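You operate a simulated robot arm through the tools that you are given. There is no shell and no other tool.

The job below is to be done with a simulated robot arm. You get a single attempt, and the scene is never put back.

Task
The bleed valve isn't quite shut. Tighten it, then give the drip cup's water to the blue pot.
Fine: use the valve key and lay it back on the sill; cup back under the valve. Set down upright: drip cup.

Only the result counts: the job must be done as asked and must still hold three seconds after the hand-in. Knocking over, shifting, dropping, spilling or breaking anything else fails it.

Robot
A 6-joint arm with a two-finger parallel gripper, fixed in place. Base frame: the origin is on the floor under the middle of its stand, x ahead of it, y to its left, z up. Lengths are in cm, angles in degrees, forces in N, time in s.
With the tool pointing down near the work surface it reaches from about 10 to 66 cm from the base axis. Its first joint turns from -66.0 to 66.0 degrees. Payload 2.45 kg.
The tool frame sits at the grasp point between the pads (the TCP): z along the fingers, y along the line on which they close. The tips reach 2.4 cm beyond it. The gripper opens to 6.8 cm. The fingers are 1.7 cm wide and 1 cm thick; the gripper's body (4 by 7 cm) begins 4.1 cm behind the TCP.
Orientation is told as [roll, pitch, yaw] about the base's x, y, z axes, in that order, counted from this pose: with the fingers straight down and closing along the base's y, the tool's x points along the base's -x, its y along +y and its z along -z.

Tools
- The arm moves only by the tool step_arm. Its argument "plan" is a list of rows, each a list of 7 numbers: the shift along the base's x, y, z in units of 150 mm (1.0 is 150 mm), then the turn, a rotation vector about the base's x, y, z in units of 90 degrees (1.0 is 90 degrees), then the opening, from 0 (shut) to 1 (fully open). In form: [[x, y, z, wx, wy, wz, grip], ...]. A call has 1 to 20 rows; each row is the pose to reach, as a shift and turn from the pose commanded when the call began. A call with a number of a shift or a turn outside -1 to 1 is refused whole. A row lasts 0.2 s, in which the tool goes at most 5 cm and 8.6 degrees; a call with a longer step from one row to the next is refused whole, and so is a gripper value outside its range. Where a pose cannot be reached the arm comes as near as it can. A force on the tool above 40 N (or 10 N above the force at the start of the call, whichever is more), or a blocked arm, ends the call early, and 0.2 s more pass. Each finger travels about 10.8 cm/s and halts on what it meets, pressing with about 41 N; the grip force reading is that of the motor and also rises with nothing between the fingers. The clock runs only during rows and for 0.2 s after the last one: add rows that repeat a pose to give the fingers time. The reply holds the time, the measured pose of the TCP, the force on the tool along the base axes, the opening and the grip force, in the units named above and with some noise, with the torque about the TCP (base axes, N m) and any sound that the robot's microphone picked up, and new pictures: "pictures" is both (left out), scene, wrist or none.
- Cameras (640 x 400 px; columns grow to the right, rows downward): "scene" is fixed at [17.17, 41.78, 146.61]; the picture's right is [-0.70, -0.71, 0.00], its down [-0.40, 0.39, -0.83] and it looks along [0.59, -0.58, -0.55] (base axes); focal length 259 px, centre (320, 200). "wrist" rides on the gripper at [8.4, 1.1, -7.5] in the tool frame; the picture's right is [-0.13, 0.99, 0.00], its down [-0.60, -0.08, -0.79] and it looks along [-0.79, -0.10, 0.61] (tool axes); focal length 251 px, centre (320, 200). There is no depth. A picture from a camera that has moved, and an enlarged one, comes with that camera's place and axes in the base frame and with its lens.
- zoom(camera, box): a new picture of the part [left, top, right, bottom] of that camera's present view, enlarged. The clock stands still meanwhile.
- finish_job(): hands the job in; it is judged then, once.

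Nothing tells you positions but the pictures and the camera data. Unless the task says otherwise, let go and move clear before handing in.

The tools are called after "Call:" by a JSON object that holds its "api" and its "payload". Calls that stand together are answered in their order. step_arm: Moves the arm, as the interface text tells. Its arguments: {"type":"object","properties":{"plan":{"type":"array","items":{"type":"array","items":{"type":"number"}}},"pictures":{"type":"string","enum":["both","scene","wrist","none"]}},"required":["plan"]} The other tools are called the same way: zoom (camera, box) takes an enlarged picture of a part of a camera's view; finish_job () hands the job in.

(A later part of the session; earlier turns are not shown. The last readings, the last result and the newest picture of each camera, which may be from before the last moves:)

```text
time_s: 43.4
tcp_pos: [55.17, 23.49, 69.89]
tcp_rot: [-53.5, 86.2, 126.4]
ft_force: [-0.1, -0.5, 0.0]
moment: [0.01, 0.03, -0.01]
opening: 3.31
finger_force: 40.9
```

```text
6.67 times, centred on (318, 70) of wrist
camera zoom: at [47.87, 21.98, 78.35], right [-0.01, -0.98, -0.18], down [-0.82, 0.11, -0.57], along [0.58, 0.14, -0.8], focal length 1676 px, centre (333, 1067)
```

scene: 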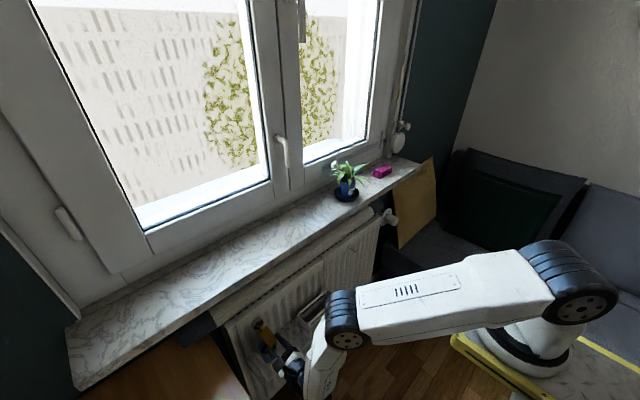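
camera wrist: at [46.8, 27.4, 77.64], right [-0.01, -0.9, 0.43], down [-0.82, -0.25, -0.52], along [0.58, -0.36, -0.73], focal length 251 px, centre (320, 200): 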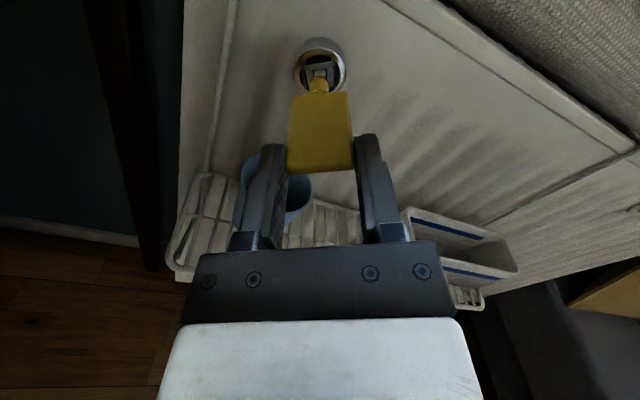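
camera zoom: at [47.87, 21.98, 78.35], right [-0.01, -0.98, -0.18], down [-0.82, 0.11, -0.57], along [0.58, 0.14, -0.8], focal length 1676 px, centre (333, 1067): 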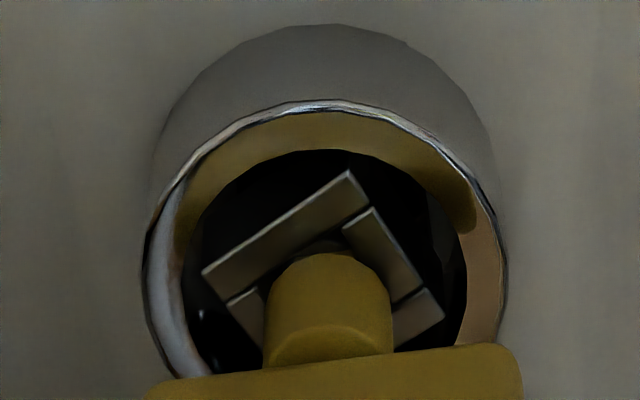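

The frame stayed at about 24° during this second step while the key turned inside it, so either it reached its stop or the key is loose in it. I turn a little more to find out whether it re-engages.

Call:
{"api": "step_arm", "payload": {"plan": [[0, 0, 0, 0.04, 0, 0, 0.42], [0, 0, 0, 0.08, 0, 0, 0.42], [0, 0, 0, 0.12, 0, 0, 0.42]], "pictures": "none"}}

Call:
{"api": "zoom", "payload": {"camera": "wrist", "box": [294, 40, 342, 100]}}

Call:
{"api": "zoom", "payload": {"camera": "scene", "box": [254, 313, 278, 333]}}

```text
time_s: 44.2
tcp_pos: [55.16, 23.44, 69.98]
tcp_rot: [-80.9, 76.0, 99.1]
ft_force: [0.0, 0.6, 0.6]
moment: [0.0, -0.02, 0.06]
opening: 3.26
finger_force: 41.2
```

```text
6.67 times, centred on (318, 70) of wrist
camera zoom: at [47.86, 20.41, 77.93], right [-0.01, -0.93, -0.36], down [-0.82, 0.21, -0.54], along [0.58, 0.29, -0.76], focal length 1676 px, centre (333, 1067)
```

zoom: 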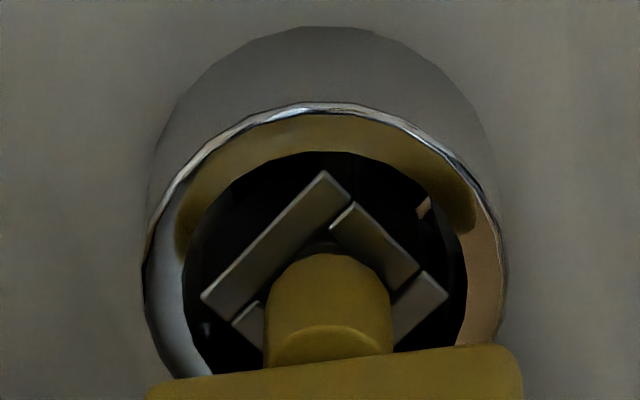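

```text
16.00 times, centred on (266, 323) of scene
camera zoom: at [17.17, 41.79, 146.61], right [-0.7, -0.71, 0.0], down [-0.4, 0.39, -0.83], along [0.59, -0.58, -0.55], focal length 4150 px, centre (1184, -1768)
```

zoom: 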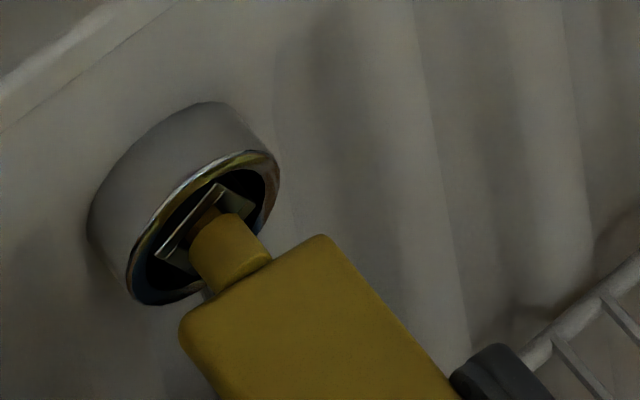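

The frame stays at 24° although the key now spins loosely in it, so I need to tell whether that is the shut stop. I press the key in lightly and turn a bit more clockwise, reading the torque.

Call:
{"api": "step_arm", "payload": {"plan": [[0.005, 0, 0, 0, 0, 0, 0.42], [0.01, 0, 0, 0, 0, 0, 0.42], [0.013, 0, 0, 0, 0, 0, 0.42]], "pictures": "none"}}

```text
time_s: 45.0
tcp_pos: [55.35, 23.43, 69.95]
tcp_rot: [-80.9, 76.1, 99.1]
ft_force: [-1.6, 0.0, 2.3]
moment: [-0.01, -0.15, 0.07]
opening: 3.3
finger_force: 41.5
```

Call:
{"api": "step_arm", "payload": {"plan": [[0.004, 0, 0, 0, 0, 0, 0.42], [0.007, 0, 0, 0, 0, 0, 0.42]], "pictures": "none"}}

Call:
{"api": "zoom", "payload": {"camera": "wrist", "box": [294, 40, 342, 100]}}

Call:
{"api": "zoom", "payload": {"camera": "wrist", "box": [260, 30, 380, 190]}}

```text
time_s: 45.6
tcp_pos: [55.31, 23.56, 69.91]
tcp_rot: [-81.1, 76.2, 99.3]
ft_force: [-17.8, 0.9, 8.4]
moment: [-0.03, -0.53, -0.14]
opening: 3.3
finger_force: 40.5
```

```text
6.67 times, centred on (318, 70) of wrist
camera zoom: at [48.06, 20.41, 77.92], right [-0.01, -0.93, -0.36], down [-0.82, 0.21, -0.54], along [0.58, 0.29, -0.76], focal length 1676 px, centre (333, 1067)
```

zoom: 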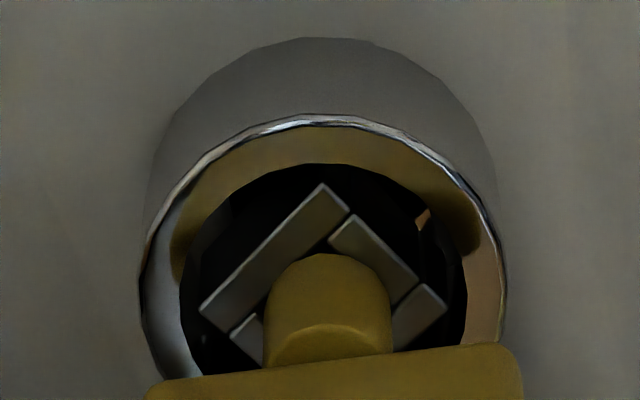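

```text
2.50 times, centred on (320, 110) of wrist
camera zoom: at [48.06, 20.41, 77.92], right [-0.01, -0.93, -0.36], down [-0.82, 0.21, -0.54], along [0.58, 0.29, -0.76], focal length 629 px, centre (320, 425)
```

zoom: 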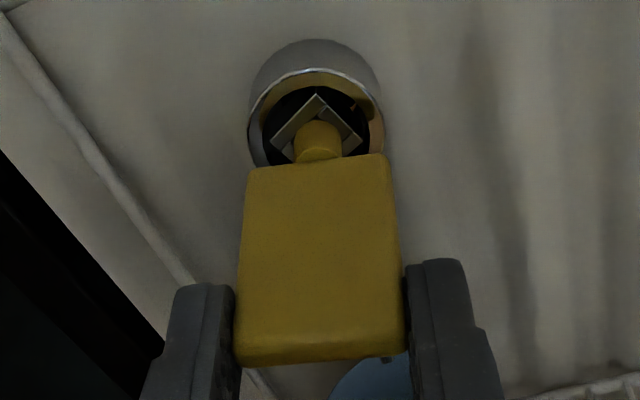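

Now there is about 18 N of axial push. I turn another 10° under this push and read the torque and the frame angle.

Call:
{"api": "step_arm", "payload": {"plan": [[0, 0, 0, 0.03, 0, 0, 0.42], [0, 0, 0, 0.06, 0, 0, 0.42], [0, 0, 0, 0.09, 0, 0, 0.42], [0, 0, 0, 0.12, 0, 0, 0.42]], "pictures": "none"}}

Call:
{"api": "zoom", "payload": {"camera": "wrist", "box": [294, 40, 342, 100]}}

```text
time_s: 46.6
tcp_pos: [55.37, 23.55, 69.9]
tcp_rot: [-85.0, 65.3, 95.5]
ft_force: [-27.8, 2.2, 9.4]
moment: [0.0, -0.42, -0.06]
opening: 3.25
finger_force: 40.7
```

```text
6.67 times, centred on (318, 70) of wrist
camera zoom: at [48.09, 18.92, 77.19], right [-0.01, -0.85, -0.53], down [-0.82, 0.31, -0.49], along [0.58, 0.43, -0.69], focal length 1676 px, centre (333, 1067)
```

zoom: 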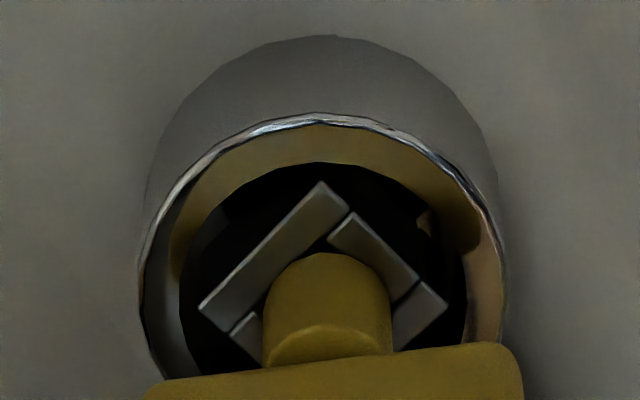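

The frame turned along with the key this time, so it was not yet at its stop. I keep turning under the same push.

Call:
{"api": "step_arm", "payload": {"plan": [[0, 0, 0, 0.03, 0, 0, 0.42], [0, 0, 0, 0.06, 0, 0, 0.42], [0, 0, 0, 0.09, 0, 0, 0.42], [0, 0, 0, 0.12, 0, 0, 0.42], [0, 0, 0, 0.15, 0, 0, 0.42], [0, 0, 0, 0.18, 0, 0, 0.42]], "pictures": "none"}}

Call:
{"api": "zoom", "payload": {"camera": "wrist", "box": [294, 40, 342, 100]}}

```text
time_s: 48.0
tcp_pos: [55.37, 23.43, 69.82]
tcp_rot: [-87.3, 49.2, 93.4]
ft_force: [-24.2, 7.5, 2.2]
moment: [-0.65, -0.1, 0.49]
opening: 3.28
finger_force: 41.5
```

```text
6.67 times, centred on (318, 70) of wrist
camera zoom: at [48.15, 17.05, 75.62], right [-0.01, -0.67, -0.75], down [-0.82, 0.43, -0.38], along [0.58, 0.61, -0.55], focal length 1676 px, centre (333, 1067)
```

zoom: 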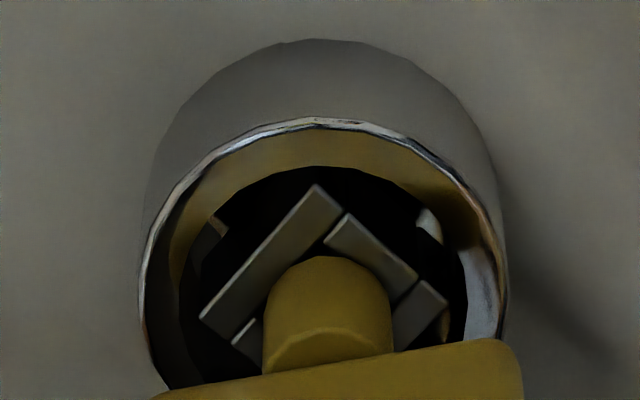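

The frame is now upright (about 0–1° from square), having started at 33°, and a resisting torque of 0.65 N·m has appeared: the valve seems to have reached its seat. I turn a few degrees more to confirm it is firmly tight.

Call:
{"api": "step_arm", "payload": {"plan": [[0, 0, 0, 0.02, 0, 0, 0.42], [0, 0, 0, 0.04, 0, 0, 0.42], [0, 0, 0, 0.055, 0, 0, 0.42], [0, 0, 0, 0.055, 0, 0, 0.42]], "pictures": "none"}}

Call:
{"api": "zoom", "payload": {"camera": "wrist", "box": [294, 40, 342, 100]}}

Call:
{"api": "zoom", "payload": {"camera": "wrist", "box": [250, 30, 390, 190]}}

```text
time_s: 49.0
tcp_pos: [55.49, 23.58, 70.04]
tcp_rot: [-87.9, 44.2, 93.1]
ft_force: [-20.3, 6.5, 2.0]
moment: [-0.5, -0.39, 0.73]
opening: 3.24
finger_force: 41.2
```

```text
6.67 times, centred on (318, 70) of wrist
camera zoom: at [48.16, 16.56, 75.04], right [-0.01, -0.6, -0.8], down [-0.82, 0.47, -0.34], along [0.58, 0.65, -0.49], focal length 1676 px, centre (333, 1067)
```

zoom: 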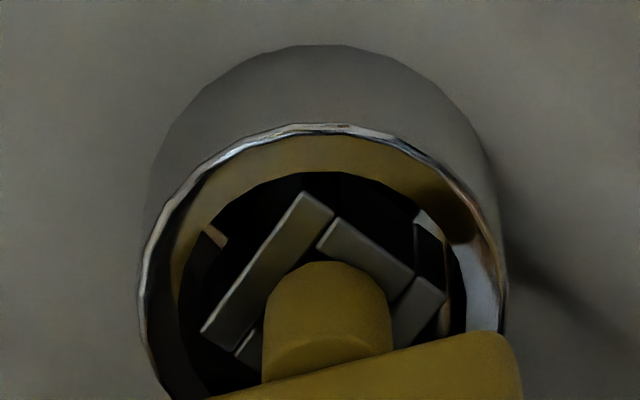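

```text
2.50 times, centred on (320, 110) of wrist
camera zoom: at [48.16, 16.56, 75.04], right [-0.01, -0.6, -0.8], down [-0.82, 0.47, -0.34], along [0.58, 0.65, -0.49], focal length 629 px, centre (320, 425)
```

zoom: 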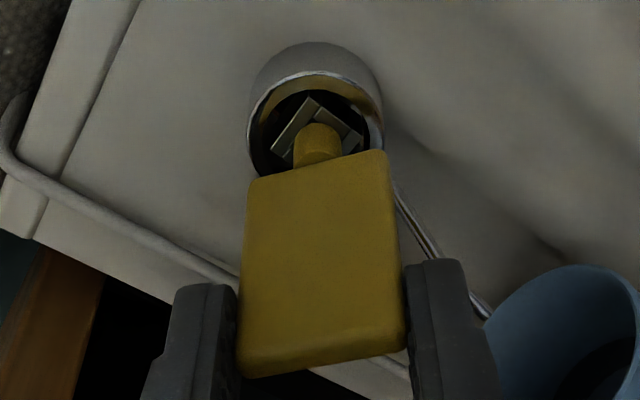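

The key now slips in the fingers while the frame stays put, so the valve is firmly against its stop. I withdraw the key straight back without turning it.

Call:
{"api": "step_arm", "payload": {"plan": [[-0.015, 0, 0, 0, 0, 0, 0.42], [-0.03, 0, 0, 0, 0, 0, 0.42], [-0.06, 0, 0, 0, 0, 0, 0.42], [-0.1, 0, 0, 0, 0, 0, 0.42], [-0.15, 0, 0, 0, 0, 0, 0.42]], "pictures": "both"}}

Call:
{"api": "zoom", "payload": {"camera": "wrist", "box": [284, 20, 352, 100]}}

Call:
{"api": "zoom", "payload": {"camera": "scene", "box": [254, 313, 278, 333]}}

```text
time_s: 50.2
tcp_pos: [53.15, 23.37, 69.88]
tcp_rot: [-87.7, 44.2, 93.1]
ft_force: [0.1, 0.9, -0.5]
moment: [0.02, 0.04, 0.01]
opening: 3.29
finger_force: 40.7
camera wrist: at [45.94, 16.54, 75.06], right [-0.01, -0.6, -0.8], down [-0.81, 0.47, -0.34], along [0.58, 0.65, -0.49], focal length 251 px, centre (320, 200)
```

scene: 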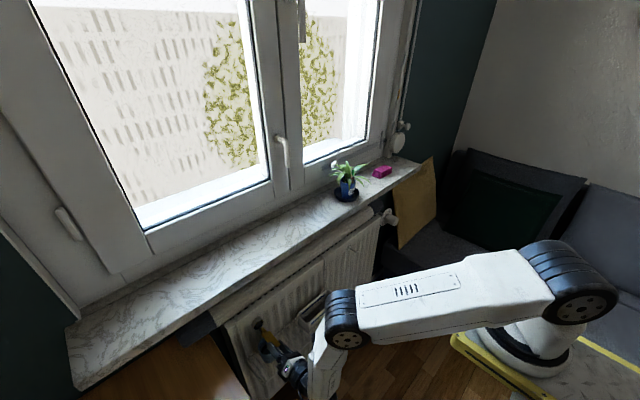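
wrist: 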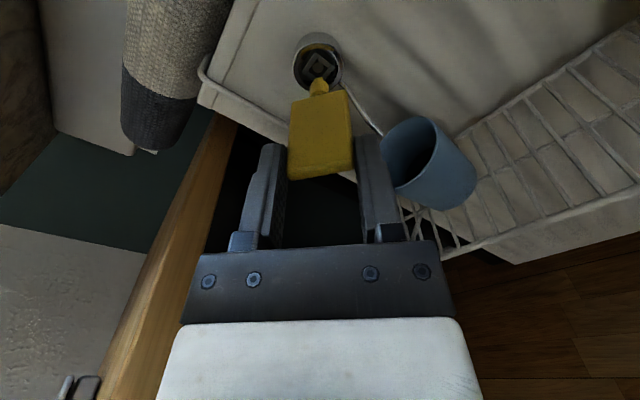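

```text
5.00 times, centred on (318, 60) of wrist
camera zoom: at [45.94, 16.54, 75.06], right [-0.01, -0.6, -0.8], down [-0.81, 0.47, -0.34], along [0.58, 0.65, -0.49], focal length 1257 px, centre (330, 900)
```

zoom: 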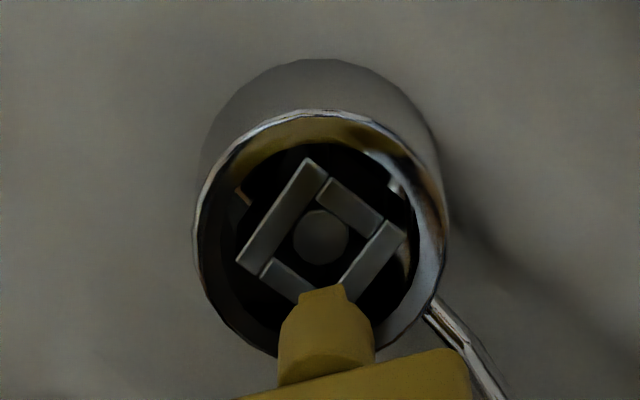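

```text
16.00 times, centred on (266, 323) of scene
camera zoom: at [17.17, 41.78, 146.61], right [-0.7, -0.71, 0.0], down [-0.4, 0.39, -0.83], along [0.59, -0.58, -0.55], focal length 4150 px, centre (1184, -1768)
```

zoom: 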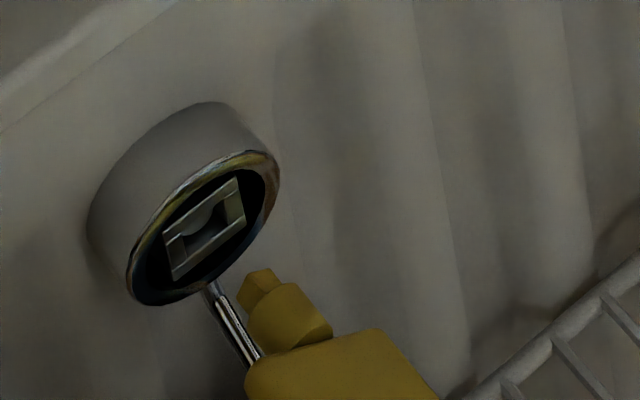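

The key is out and the socket frame now stands square (0°): the valve is shut. Next I retreat and roll the key back level, allowing for the few degrees it slipped in the fingers.

Call:
{"api": "step_arm", "payload": {"plan": [[-0.15, 0, 0, 0, 0, 0, 0.42], [-0.3, 0, 0.01, -0.05, 0, 0, 0.42], [-0.4, 0, 0.02, -0.13, 0, 0, 0.42], [-0.4, 0, 0.02, -0.21, 0, 0, 0.42], [-0.4, 0, 0.02, -0.29, 0, 0, 0.42], [-0.4, 0, 0.02, -0.37, 0, 0, 0.42], [-0.4, 0, 0.02, -0.422, 0, 0, 0.42], [-0.4, 0, 0.02, -0.422, 0, 0, 0.42]], "pictures": "none"}}

Call:
{"api": "step_arm", "payload": {"plan": [[0, 0, 0.2, 0, 0, 0, 0.42], [0, 0, 0.4, 0, 0, 0, 0.42], [0, 0, 0.6, 0, 0, 0, 0.42], [0, 0, 0.8, 0, 0, 0, 0.42], [0, 0, 1, 0, 0, 0, 0.42]], "pictures": "none"}}

Call:
{"api": "step_arm", "payload": {"plan": [[0, 0, 0.2, 0, 0, 0, 0.42], [0.05, -0.05, 0.4, 0, 0, 0, 0.42], [0.1, -0.15, 0.6, 0, 0, 0, 0.42], [0.15, -0.25, 0.8, 0, 0, 0, 0.42], [0.2, -0.384, 0.87, 0, 0, 0, 0.42], [0.2, -0.384, 0.87, 0, 0, 0, 0.42]], "pictures": "both"}}

```text
time_s: 52.0
tcp_pos: [47.27, 23.45, 70.21]
tcp_rot: [-73.8, 82.0, 106.3]
ft_force: [0.1, 0.4, -0.8]
moment: [-0.01, 0.04, -0.03]
opening: 3.29
finger_force: 41.2
```

```text
time_s: 53.2
tcp_pos: [47.27, 23.5, 85.35]
tcp_rot: [-73.9, 82.0, 106.2]
ft_force: [0.1, -0.5, -1.0]
moment: [-0.03, 0.05, 0.06]
opening: 3.31
finger_force: 40.7
```

```text
time_s: 54.6
tcp_pos: [50.23, 17.7, 98.34]
tcp_rot: [-73.9, 81.9, 106.1]
ft_force: [0.3, 0.1, -0.4]
moment: [0.0, 0.05, -0.01]
opening: 3.28
finger_force: 40.8
camera wrist: at [42.88, 15.48, 106.61], right [-0.01, -0.97, -0.26], down [-0.82, 0.16, -0.56], along [0.58, 0.21, -0.79], focal length 251 px, centre (320, 200)
```

scene: 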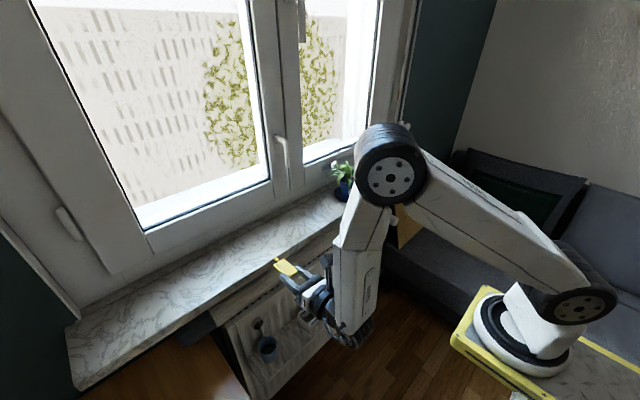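
wrist: 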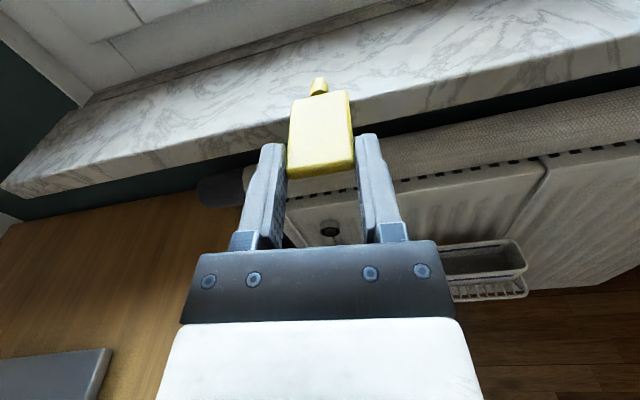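

I'm back in front of the sill with the key. I zoom in to measure how the key is oriented now before laying it down.

Call:
{"api": "zoom", "payload": {"camera": "scene", "box": [268, 250, 308, 285]}}

Call:
{"api": "zoom", "payload": {"camera": "wrist", "box": [270, 65, 370, 190]}}

```text
11.43 times, centred on (288, 268) of scene
camera zoom: at [17.17, 41.78, 146.61], right [-0.7, -0.71, 0.0], down [-0.4, 0.39, -0.83], along [0.59, -0.58, -0.55], focal length 2964 px, centre (686, -571)
```

zoom: 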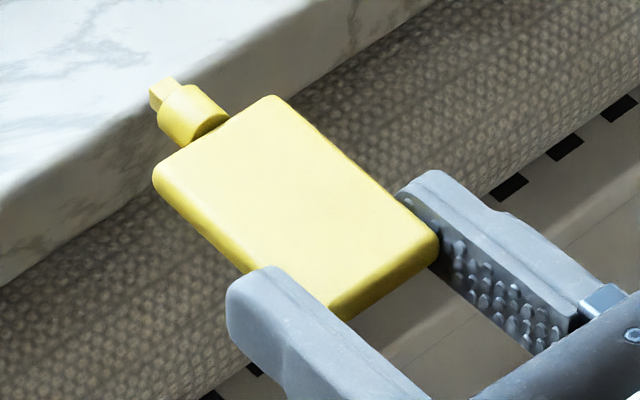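

```text
3.20 times, centred on (320, 128) of wrist
camera zoom: at [42.88, 15.48, 106.61], right [-0.01, -0.97, -0.26], down [-0.82, 0.16, -0.56], along [0.58, 0.21, -0.79], focal length 805 px, centre (320, 432)
```

zoom: 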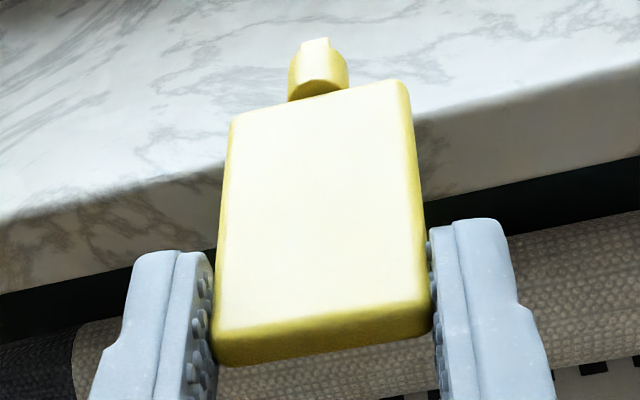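

The key is nearly flat, tipped slightly nose-down. I carry it over in front of its old place, correcting pitch and yaw on the way.

Call:
{"api": "step_arm", "payload": {"plan": [[0.02, -0.2, 0, -0.005, -0.015, -0.03, 0.42], [0.04, -0.4, 0, -0.01, -0.03, -0.06, 0.42], [0.06, -0.6, 0, -0.015, -0.05, -0.0967, 0.42], [0.08, -0.753, 0, -0.015, -0.05, -0.0967, 0.42], [0.18, -0.86, 0, -0.015, -0.05, -0.0967, 0.42], [0.3, -0.966, 0, -0.015, -0.05, -0.0967, 0.42], [0.3, -0.966, 0, -0.015, -0.05, -0.0967, 0.42]], "pictures": "both"}}

Call:
{"api": "zoom", "payload": {"camera": "wrist", "box": [260, 50, 400, 200]}}

Call:
{"api": "zoom", "payload": {"camera": "scene", "box": [280, 200, 340, 250]}}

```text
time_s: 56.2
tcp_pos: [54.56, 3.16, 98.3]
tcp_rot: [-109.6, 82.9, 61.9]
ft_force: [-0.6, -0.2, -0.6]
moment: [0.01, 0.03, 0.01]
opening: 3.27
finger_force: 41.1
camera wrist: at [46.52, 2.37, 105.99], right [-0.13, -0.96, -0.24], down [-0.74, 0.26, -0.62], along [0.66, 0.1, -0.74], focal length 251 px, centre (320, 200)
```

scene: 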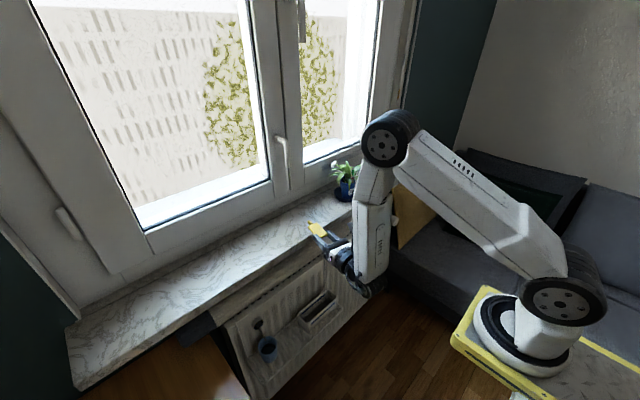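
wrist: 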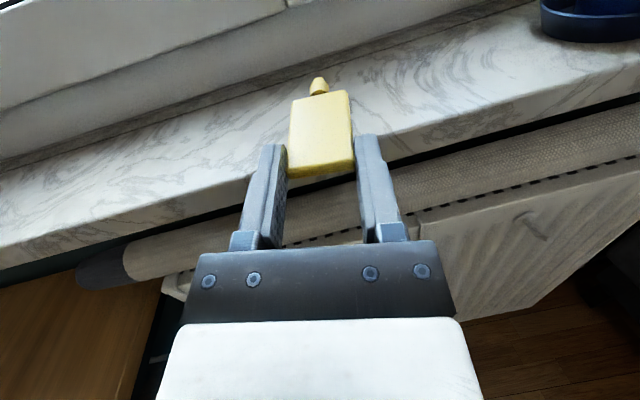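

```text
2.67 times, centred on (330, 125) of wrist
camera zoom: at [46.52, 2.37, 105.99], right [-0.13, -0.96, -0.24], down [-0.74, 0.26, -0.62], along [0.66, 0.1, -0.74], focal length 670 px, centre (293, 400)
```

zoom: 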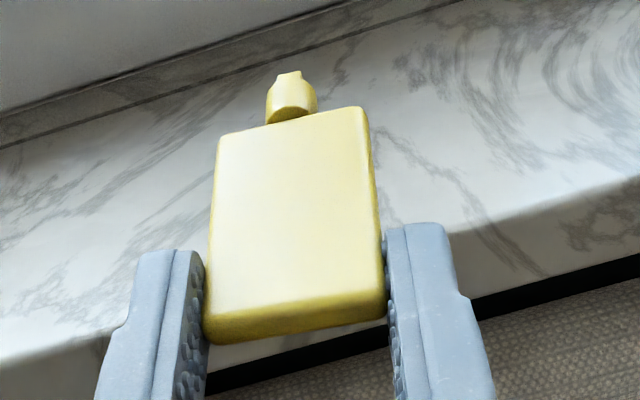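

```text
8.00 times, centred on (310, 225) of scene
camera zoom: at [17.17, 41.78, 146.61], right [-0.7, -0.71, 0.0], down [-0.4, 0.39, -0.83], along [0.59, -0.58, -0.55], focal length 2075 px, centre (400, 0)
```

zoom: 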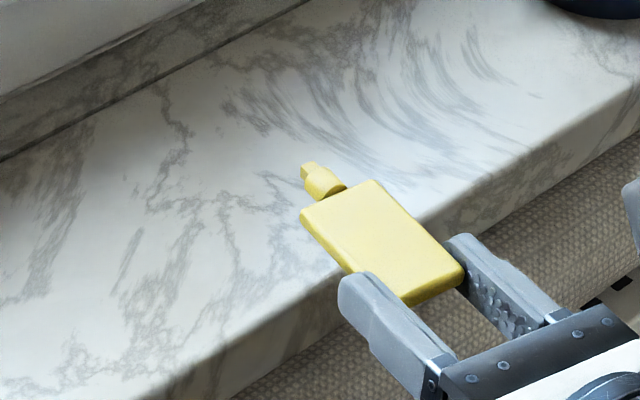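

The key is level and aimed at its old place. I move forward over the edge and lower to just above the marble.

Call:
{"api": "step_arm", "payload": {"plan": [[0.13, -0.019, 0, 0, 0, 0, 0.42], [0.262, -0.0387, 0, 0, 0, 0, 0.42], [0.262, -0.0387, -0.1, 0, 0, 0, 0.42], [0.262, -0.0387, -0.19, 0, 0, 0, 0.42], [0.262, -0.0387, -0.21, 0, 0, 0, 0.42], [0.262, -0.0387, -0.21, 0, 0, 0, 0.42]], "pictures": "both"}}

Call:
{"api": "zoom", "payload": {"camera": "scene", "box": [285, 210, 333, 250]}}

Call:
{"api": "zoom", "payload": {"camera": "wrist", "box": [260, 60, 400, 200]}}

```text
time_s: 57.6
tcp_pos: [58.66, 2.79, 94.92]
tcp_rot: [-109.4, 82.8, 62.2]
ft_force: [0.0, 1.0, -0.9]
moment: [-0.04, 0.01, 0.01]
opening: 3.28
finger_force: 40.8
camera wrist: at [50.46, 1.84, 102.79], right [-0.13, -0.96, -0.24], down [-0.74, 0.26, -0.62], along [0.66, 0.1, -0.74], focal length 251 px, centre (320, 200)
```

scene: 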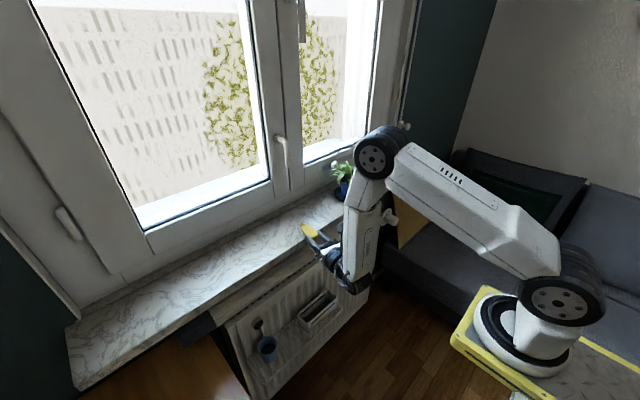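
wrist: 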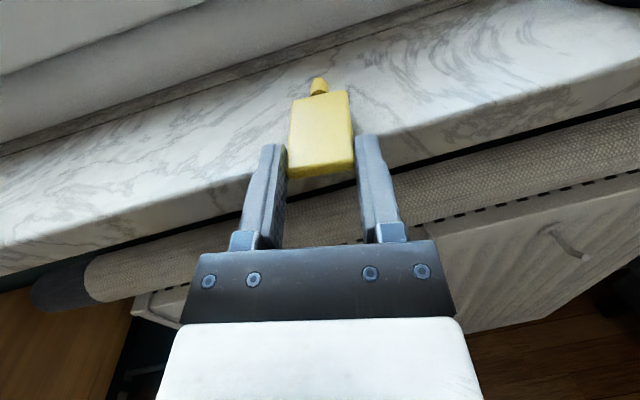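

```text
10.00 times, centred on (309, 230) of scene
camera zoom: at [17.17, 41.79, 146.61], right [-0.7, -0.71, 0.0], down [-0.4, 0.39, -0.83], along [0.59, -0.58, -0.55], focal length 2594 px, centre (430, -100)
```

zoom: 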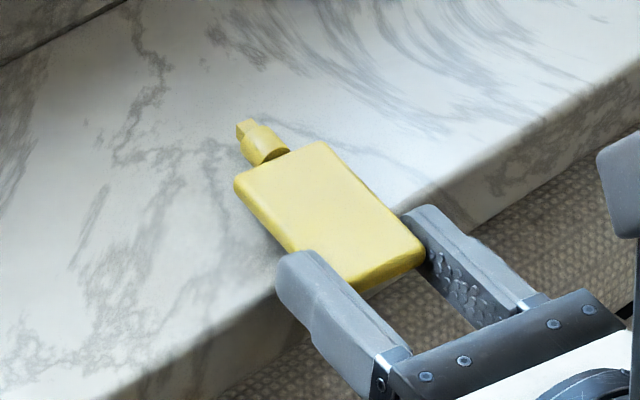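

```text
2.86 times, centred on (330, 130) of wrist
camera zoom: at [50.46, 1.84, 102.79], right [-0.13, -0.96, -0.24], down [-0.74, 0.26, -0.62], along [0.66, 0.1, -0.74], focal length 718 px, centre (291, 400)
```

zoom: 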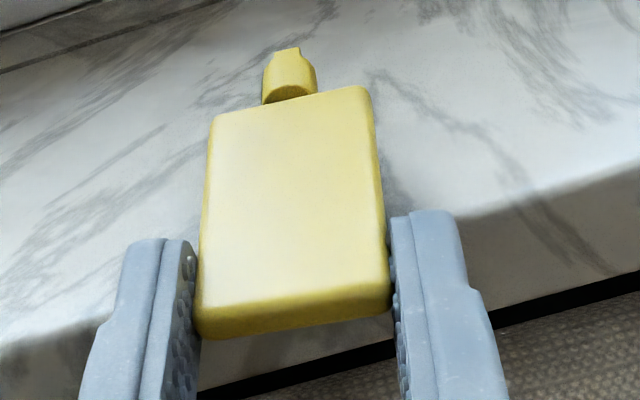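

The key hovers just above the marble. I lower in millimetre steps until it touches.

Call:
{"api": "step_arm", "payload": {"plan": [[0, 0, -0.01, 0, 0, 0, 0.42], [0, 0, -0.02, 0, 0, 0, 0.42], [0, 0, -0.03, 0, 0, 0, 0.42]], "pictures": "none"}}

Call:
{"api": "step_arm", "payload": {"plan": [[0, 0, -0.005, 0, 0, 0, 0.42], [0, 0, -0.01, 0, 0, 0, 0.42]], "pictures": "none"}}

Call:
{"api": "zoom", "payload": {"camera": "scene", "box": [285, 210, 333, 250]}}

```text
time_s: 58.4
tcp_pos: [58.7, 2.69, 94.52]
tcp_rot: [-109.5, 82.9, 62.1]
ft_force: [-0.4, 0.6, 0.3]
moment: [-0.01, 0.02, 0.0]
opening: 3.29
finger_force: 41.4
```

```text
time_s: 59.0
tcp_pos: [58.65, 2.61, 94.44]
tcp_rot: [-109.4, 82.9, 62.2]
ft_force: [0.3, -0.9, -0.2]
moment: [0.0, 0.05, -0.01]
opening: 3.28
finger_force: 41.3
```

```text
10.00 times, centred on (309, 230) of scene
camera zoom: at [17.17, 41.79, 146.61], right [-0.7, -0.71, 0.0], down [-0.4, 0.39, -0.83], along [0.59, -0.58, -0.55], focal length 2594 px, centre (430, -100)
```

zoom: 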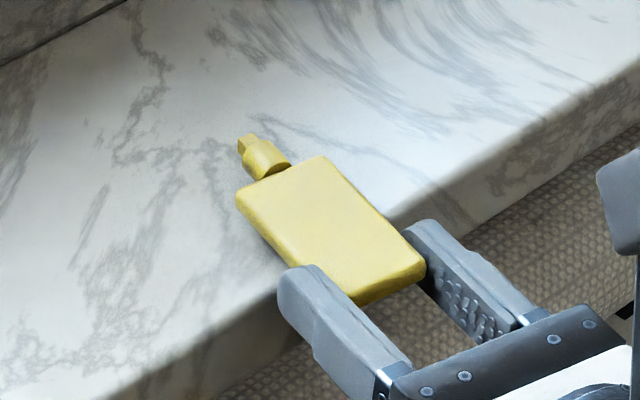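

Call:
{"api": "step_arm", "payload": {"plan": [[0, 0, -0.005, 0, 0, 0, 0.42], [0, 0, -0.01, 0, 0, 0, 0.42]], "pictures": "none"}}

Call:
{"api": "zoom", "payload": {"camera": "scene", "box": [285, 210, 333, 250]}}

```text
time_s: 59.6
tcp_pos: [58.69, 2.73, 94.35]
tcp_rot: [-109.4, 82.9, 62.2]
ft_force: [-0.4, 0.3, -0.6]
moment: [-0.02, -0.02, 0.0]
opening: 3.29
finger_force: 40.8
```

```text
10.00 times, centred on (309, 230) of scene
camera zoom: at [17.17, 41.79, 146.61], right [-0.7, -0.71, 0.0], down [-0.4, 0.39, -0.83], along [0.59, -0.58, -0.55], focal length 2594 px, centre (430, -100)
```

zoom: 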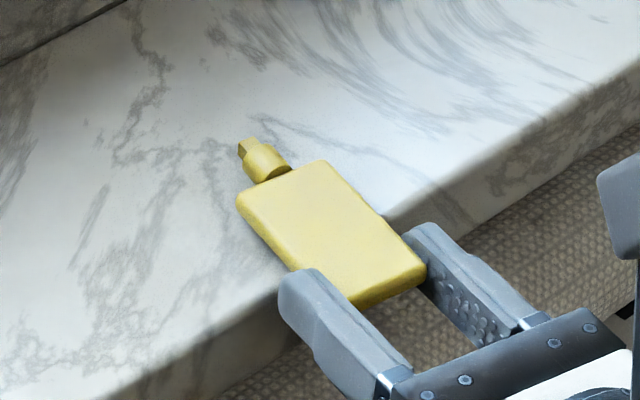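

Call:
{"api": "step_arm", "payload": {"plan": [[0, 0, -0.005, 0, 0, 0, 0.42], [0, 0, -0.01, 0, 0, 0, 0.42]], "pictures": "none"}}

Call:
{"api": "step_arm", "payload": {"plan": [[0, 0, -0.005, 0, 0, 0, 0.42], [0, 0, -0.01, 0, 0, 0, 0.42]], "pictures": "none"}}

Call:
{"api": "zoom", "payload": {"camera": "wrist", "box": [260, 60, 400, 200]}}

```text
time_s: 60.2
tcp_pos: [58.65, 2.59, 94.23]
tcp_rot: [-109.5, 82.9, 62.2]
ft_force: [0.3, 0.7, 0.0]
moment: [-0.02, -0.02, 0.0]
opening: 3.3
finger_force: 40.8
```

```text
time_s: 60.8
tcp_pos: [58.66, 2.69, 94.3]
tcp_rot: [-111.2, 82.8, 60.4]
ft_force: [-2.9, -0.4, 8.5]
moment: [-0.22, -0.26, -0.14]
opening: 3.31
finger_force: 40.8
```

```text
2.86 times, centred on (330, 130) of wrist
camera zoom: at [50.46, 1.8, 101.87], right [-0.13, -0.96, -0.24], down [-0.73, 0.26, -0.63], along [0.67, 0.1, -0.74], focal length 718 px, centre (291, 400)
```

zoom: 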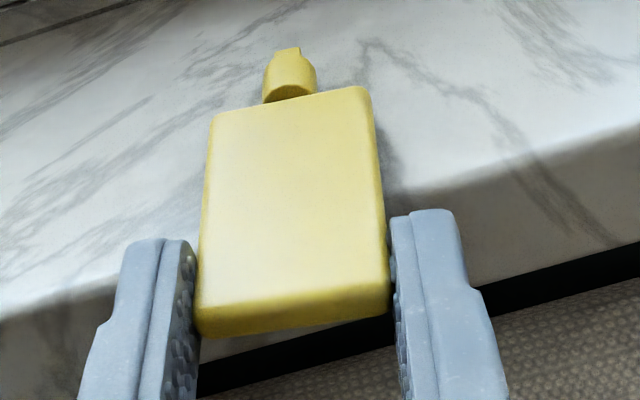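

It touches at the sill edge, a little more on the right side, so the key is slightly rolled and nose-up. I level it a touch before releasing.

Call:
{"api": "step_arm", "payload": {"plan": [[0, 0, 0.004, -0.01, 0.01, 0, 0.42], [0, 0, 0.005, -0.02, 0.02, 0, 0.42], [0, 0, 0.004, -0.025, 0.025, 0, 0.42]], "pictures": "none"}}

Call:
{"api": "zoom", "payload": {"camera": "scene", "box": [285, 210, 333, 250]}}

```text
time_s: 61.6
tcp_pos: [58.59, 2.72, 94.2]
tcp_rot: [-99.0, 85.8, 72.7]
ft_force: [-0.1, -1.2, 12.8]
moment: [-0.02, -0.4, -0.06]
opening: 3.33
finger_force: 41.2
```

```text
10.00 times, centred on (309, 230) of scene
camera zoom: at [17.15, 41.78, 146.61], right [-0.7, -0.71, 0.0], down [-0.4, 0.39, -0.83], along [0.59, -0.58, -0.55], focal length 2594 px, centre (430, -100)
```

zoom: 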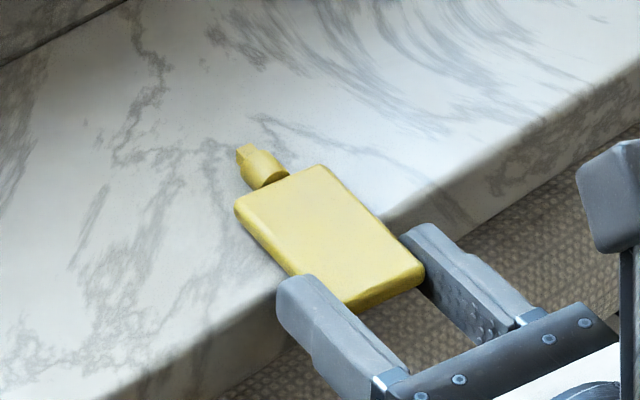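

Roll is now flat; contact is still at the edge only. I tip the nose down a bit more to bring the far end onto the marble.

Call:
{"api": "step_arm", "payload": {"plan": [[0, 0, 0.008, 0, 0.01, 0, 0.42], [0, 0, 0.01, 0, 0.02, 0, 0.42], [0, 0, 0.013, 0, 0.028, 0, 0.42]], "pictures": "none"}}

Call:
{"api": "zoom", "payload": {"camera": "wrist", "box": [260, 60, 400, 200]}}

Call:
{"api": "zoom", "payload": {"camera": "scene", "box": [285, 210, 333, 250]}}

```text
time_s: 62.4
tcp_pos: [58.65, 2.59, 94.52]
tcp_rot: [-65.0, 85.8, 106.4]
ft_force: [3.4, -1.3, 14.7]
moment: [-0.14, -0.98, -0.02]
opening: 3.31
finger_force: 41.3
```

```text
2.86 times, centred on (330, 130) of wrist
camera zoom: at [51.14, 2.13, 102.83], right [-0.15, -0.97, -0.19], down [-0.78, 0.24, -0.57], along [0.6, 0.07, -0.8], focal length 718 px, centre (291, 400)
```

zoom: 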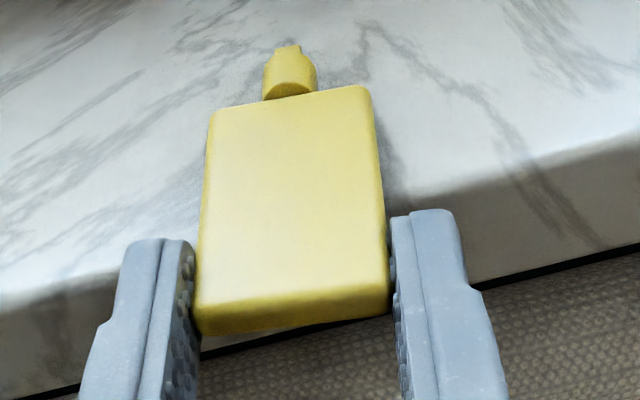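

```text
10.00 times, centred on (309, 230) of scene
camera zoom: at [17.14, 41.78, 146.61], right [-0.7, -0.71, 0.0], down [-0.4, 0.39, -0.83], along [0.59, -0.58, -0.55], focal length 2594 px, centre (430, -100)
```

zoom: 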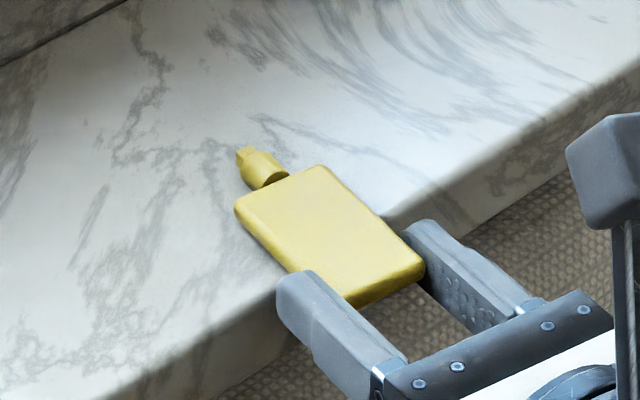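

Both the edge and the far end now bear on the marble. I relax the pressure slightly and open the fingers.

Call:
{"api": "step_arm", "payload": {"plan": [[0, 0, 0.005, 0, -0.004, 0, 0.42], [0, 0, 0.005, 0, -0.004, 0, 0.5], [0, 0, 0.005, 0, -0.004, 0, 0.56], [0, 0, 0.005, 0, -0.004, 0, 0.62], [0, 0, 0.005, 0, -0.004, 0, 0.62]], "pictures": "none"}}

Call:
{"api": "zoom", "payload": {"camera": "wrist", "box": [260, 60, 400, 200]}}

Call:
{"api": "zoom", "payload": {"camera": "scene", "box": [285, 210, 333, 250]}}

```text
time_s: 63.6
tcp_pos: [58.58, 2.62, 94.43]
tcp_rot: [-66.3, 85.8, 105.2]
ft_force: [-0.2, 0.3, -0.3]
moment: [-0.01, 0.01, 0.0]
opening: 4.22
finger_force: 0.1
```

```text
2.86 times, centred on (330, 130) of wrist
camera zoom: at [51.08, 2.11, 102.78], right [-0.15, -0.97, -0.2], down [-0.78, 0.24, -0.57], along [0.6, 0.07, -0.8], focal length 718 px, centre (291, 400)
```

zoom: 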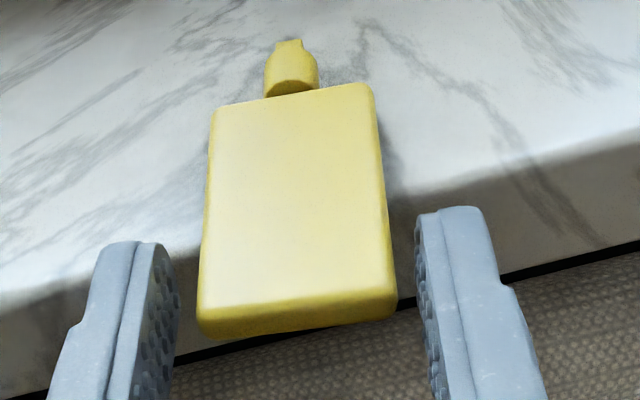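

```text
10.00 times, centred on (309, 230) of scene
camera zoom: at [17.17, 41.78, 146.61], right [-0.7, -0.71, 0.0], down [-0.4, 0.39, -0.83], along [0.59, -0.58, -0.55], focal length 2594 px, centre (430, -100)
```

zoom: 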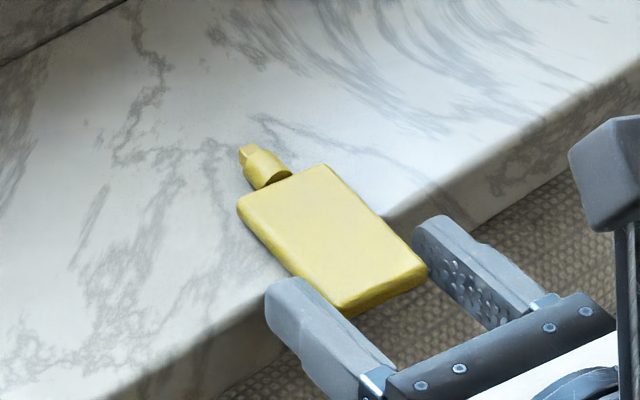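

The key rests steadily on the sill. I back off, close the fingers, and push the key gently further onto the sill to its original overhang.

Call:
{"api": "step_arm", "payload": {"plan": [[-0.09, 0.013, 0, 0, 0, 0, 0.62], [-0.18, 0.0265, 0, 0, 0, 0, 0.62], [-0.264, 0.0389, 0, 0, 0, 0, 0.62], [-0.264, 0.0389, 0, 0, 0, 0, 0.3], [-0.264, 0.0389, 0, 0, 0, 0, 0], [-0.264, 0.0389, 0, 0, 0, 0, 0]], "pictures": "wrist"}}

Call:
{"api": "zoom", "payload": {"camera": "scene", "box": [285, 210, 345, 260]}}

```text
time_s: 65.0
tcp_pos: [54.68, 3.35, 94.4]
tcp_rot: [-66.5, 85.8, 104.9]
ft_force: [0.0, 0.1, -1.2]
moment: [0.0, -0.01, 0.01]
opening: 0.01
finger_force: 23.2
camera wrist: at [47.11, 2.69, 102.75], right [-0.15, -0.97, -0.2], down [-0.78, 0.24, -0.57], along [0.6, 0.07, -0.8], focal length 251 px, centre (320, 200)
```

wrist: 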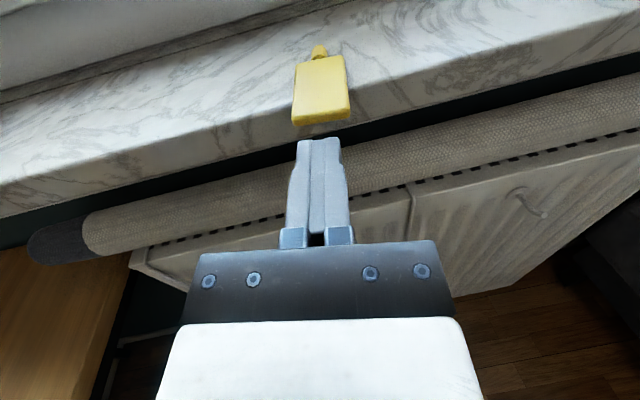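

```text
8.00 times, centred on (315, 235) of scene
camera zoom: at [17.17, 41.79, 146.61], right [-0.7, -0.71, 0.0], down [-0.4, 0.39, -0.83], along [0.59, -0.58, -0.55], focal length 2075 px, centre (360, -80)
```

zoom: 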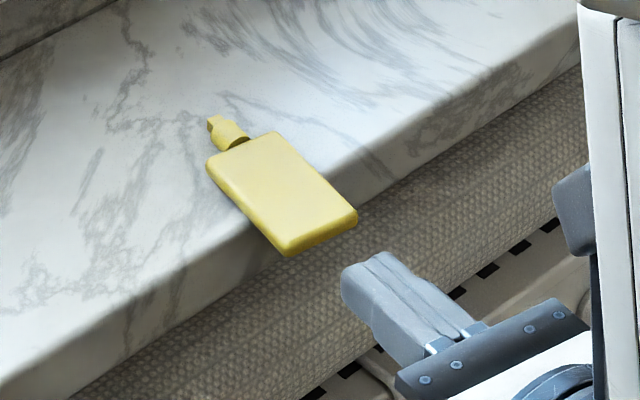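

Fingers are closed and centred on the key's end. I push it forward slowly.

Call:
{"api": "step_arm", "payload": {"plan": [[0.07, -0.0103, 0, 0, 0, 0, 0], [0.12, -0.0177, 0, 0, 0, 0, 0], [0.15, -0.0221, 0, 0, 0, 0, 0], [0.18, -0.0265, 0, 0, 0, 0, 0], [0.21, -0.031, 0, 0, 0, 0, 0], [0.24, -0.0354, 0, 0, 0, 0, 0], [0.262, -0.0386, 0, 0, 0, 0, 0], [0.262, -0.0386, 0, 0, 0, 0, 0]], "pictures": "wrist"}}

Call:
{"api": "zoom", "payload": {"camera": "scene", "box": [285, 210, 345, 260]}}

Call:
{"api": "zoom", "payload": {"camera": "wrist", "box": [260, 60, 400, 200]}}

```text
time_s: 66.8
tcp_pos: [58.75, 2.6, 94.36]
tcp_rot: [-66.2, 85.8, 105.3]
ft_force: [-0.5, 0.4, -0.6]
moment: [0.0, -0.03, 0.02]
opening: 0.0
finger_force: 23.8
camera wrist: at [51.07, 2.11, 102.74], right [-0.15, -0.97, -0.2], down [-0.78, 0.24, -0.57], along [0.6, 0.07, -0.8], focal length 251 px, centre (320, 200)
```

wrist: 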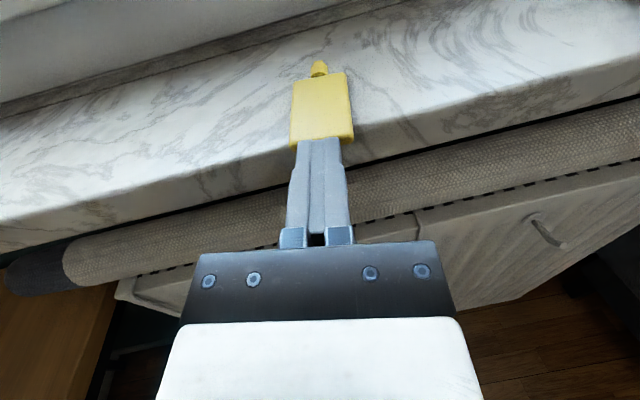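

```text
8.00 times, centred on (315, 235) of scene
camera zoom: at [17.17, 41.78, 146.61], right [-0.7, -0.71, 0.0], down [-0.4, 0.39, -0.83], along [0.59, -0.58, -0.55], focal length 2075 px, centre (360, -80)
```

zoom: 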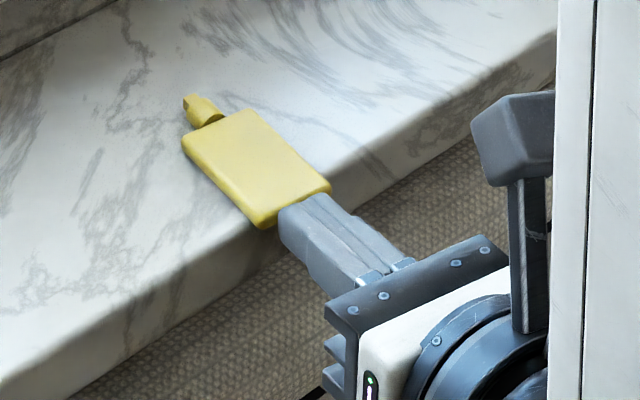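

```text
2.86 times, centred on (330, 130) of wrist
camera zoom: at [51.07, 2.11, 102.74], right [-0.15, -0.97, -0.2], down [-0.78, 0.24, -0.57], along [0.6, 0.07, -0.8], focal length 718 px, centre (291, 400)
```

zoom: 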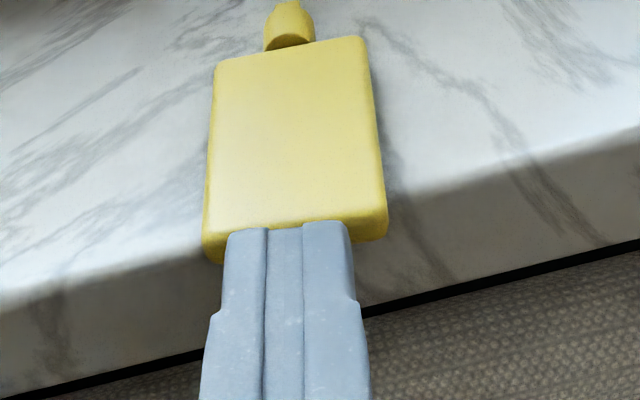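

The key is back where it was, with the same small overhang. I back away, open, and go to look at the plant pot up close to plan the pour.

Call:
{"api": "step_arm", "payload": {"plan": [[-0.1, 0.015, 0, 0, 0, 0, 0], [-0.25, 0.037, 0.05, 0, 0, 0, 0.3], [-0.35, 0, 0.2, -0.01, -0.005, -0.04, 0.6], [-0.35, -0.1, 0.4, -0.02, -0.01, -0.1, 1], [-0.35, -0.25, 0.55, -0.03, -0.015, -0.16, 1], [-0.35, -0.4, 0.65, -0.04, -0.02, -0.22, 1], [-0.35, -0.55, 0.7, -0.045, -0.021, -0.26, 1], [-0.35, -0.65, 0.7, -0.045, -0.021, -0.26, 1]], "pictures": "both"}}

```text
time_s: 68.6
tcp_pos: [53.47, -7.2, 104.88]
tcp_rot: [-154.5, 88.4, -6.4]
ft_force: [0.4, -0.1, 0.5]
moment: [0.03, -0.02, 0.01]
opening: 6.8
finger_force: 0.0
camera wrist: at [46.07, -3.98, 112.96], right [-0.52, -0.84, -0.14], down [-0.61, 0.48, -0.62], along [0.59, -0.24, -0.77], focal length 251 px, centre (320, 200)
```

scene: 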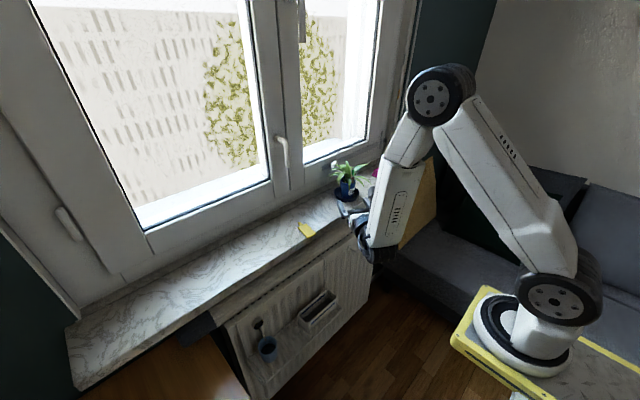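
wrist: 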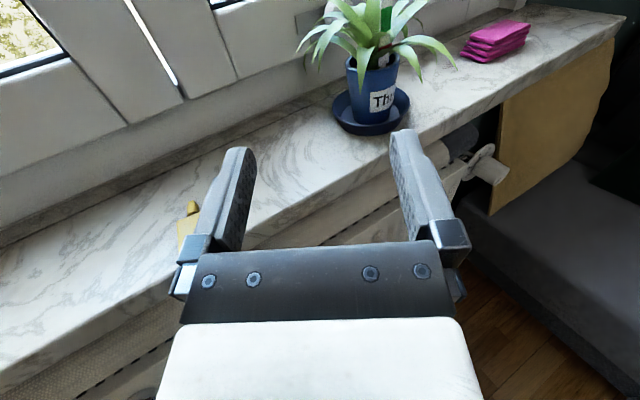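

I can see the pot well. I rise and shift to look down on it from closer above.

Call:
{"api": "zoom", "payload": {"camera": "wrist", "box": [280, 0, 480, 140]}}

Call:
{"api": "step_arm", "payload": {"plan": [[0.03, -0.05, 0.25, 0, 0, 0, 1], [0.08, -0.2, 0.5, 0, 0, 0, 1], [0.13, -0.4, 0.7, 0, 0, 0, 1], [0.2, -0.58, 0.8, 0, 0, 0, 1], [0.26, -0.69, 0.8, 0, 0, 0, 1]], "pictures": "both"}}

Call:
{"api": "zoom", "payload": {"camera": "wrist", "box": [220, 60, 420, 240]}}

```text
2.86 times, centred on (380, 70) of wrist
camera zoom: at [46.07, -3.98, 112.96], right [-0.52, -0.84, -0.14], down [-0.61, 0.48, -0.62], along [0.59, -0.24, -0.77], focal length 718 px, centre (149, 571)
```

zoom: 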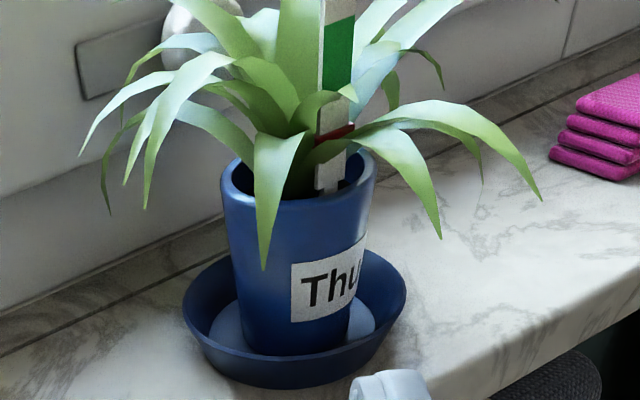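

```text
time_s: 69.8
tcp_pos: [57.29, -17.64, 117.06]
tcp_rot: [-154.6, 88.3, -6.4]
ft_force: [0.4, -0.1, -0.5]
moment: [0.01, 0.01, 0.0]
opening: 6.77
finger_force: 0.1
camera wrist: at [49.95, -14.43, 125.04], right [-0.52, -0.84, -0.14], down [-0.61, 0.48, -0.62], along [0.59, -0.24, -0.77], focal length 251 px, centre (320, 200)
```

scene: 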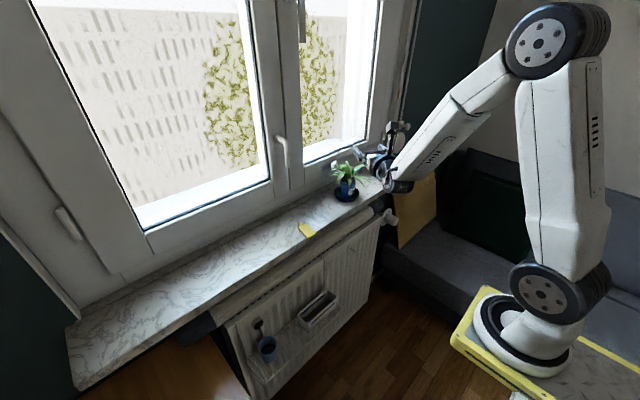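
wrist: 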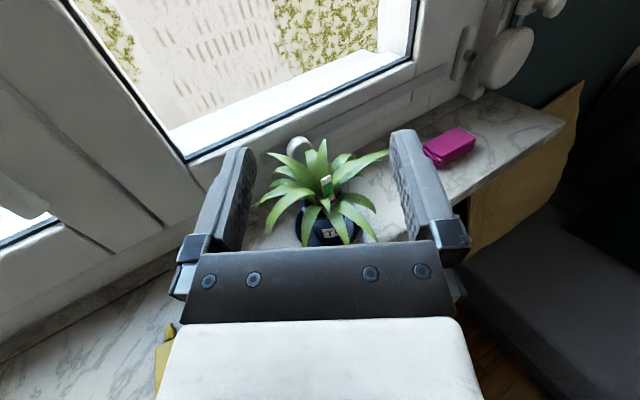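

```text
2.22 times, centred on (320, 150) of wrist
camera zoom: at [49.95, -14.43, 125.04], right [-0.52, -0.84, -0.14], down [-0.61, 0.48, -0.62], along [0.59, -0.24, -0.77], focal length 559 px, centre (320, 311)
```

zoom: 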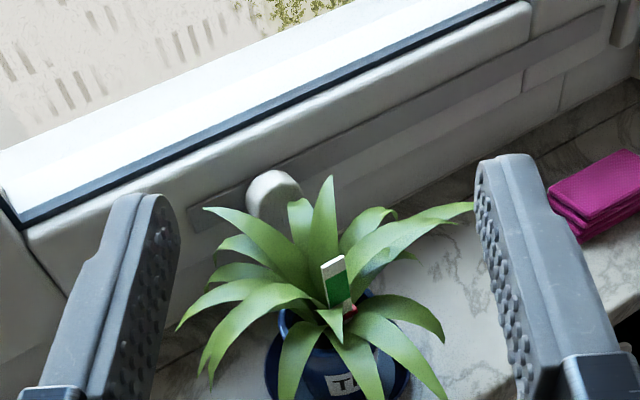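

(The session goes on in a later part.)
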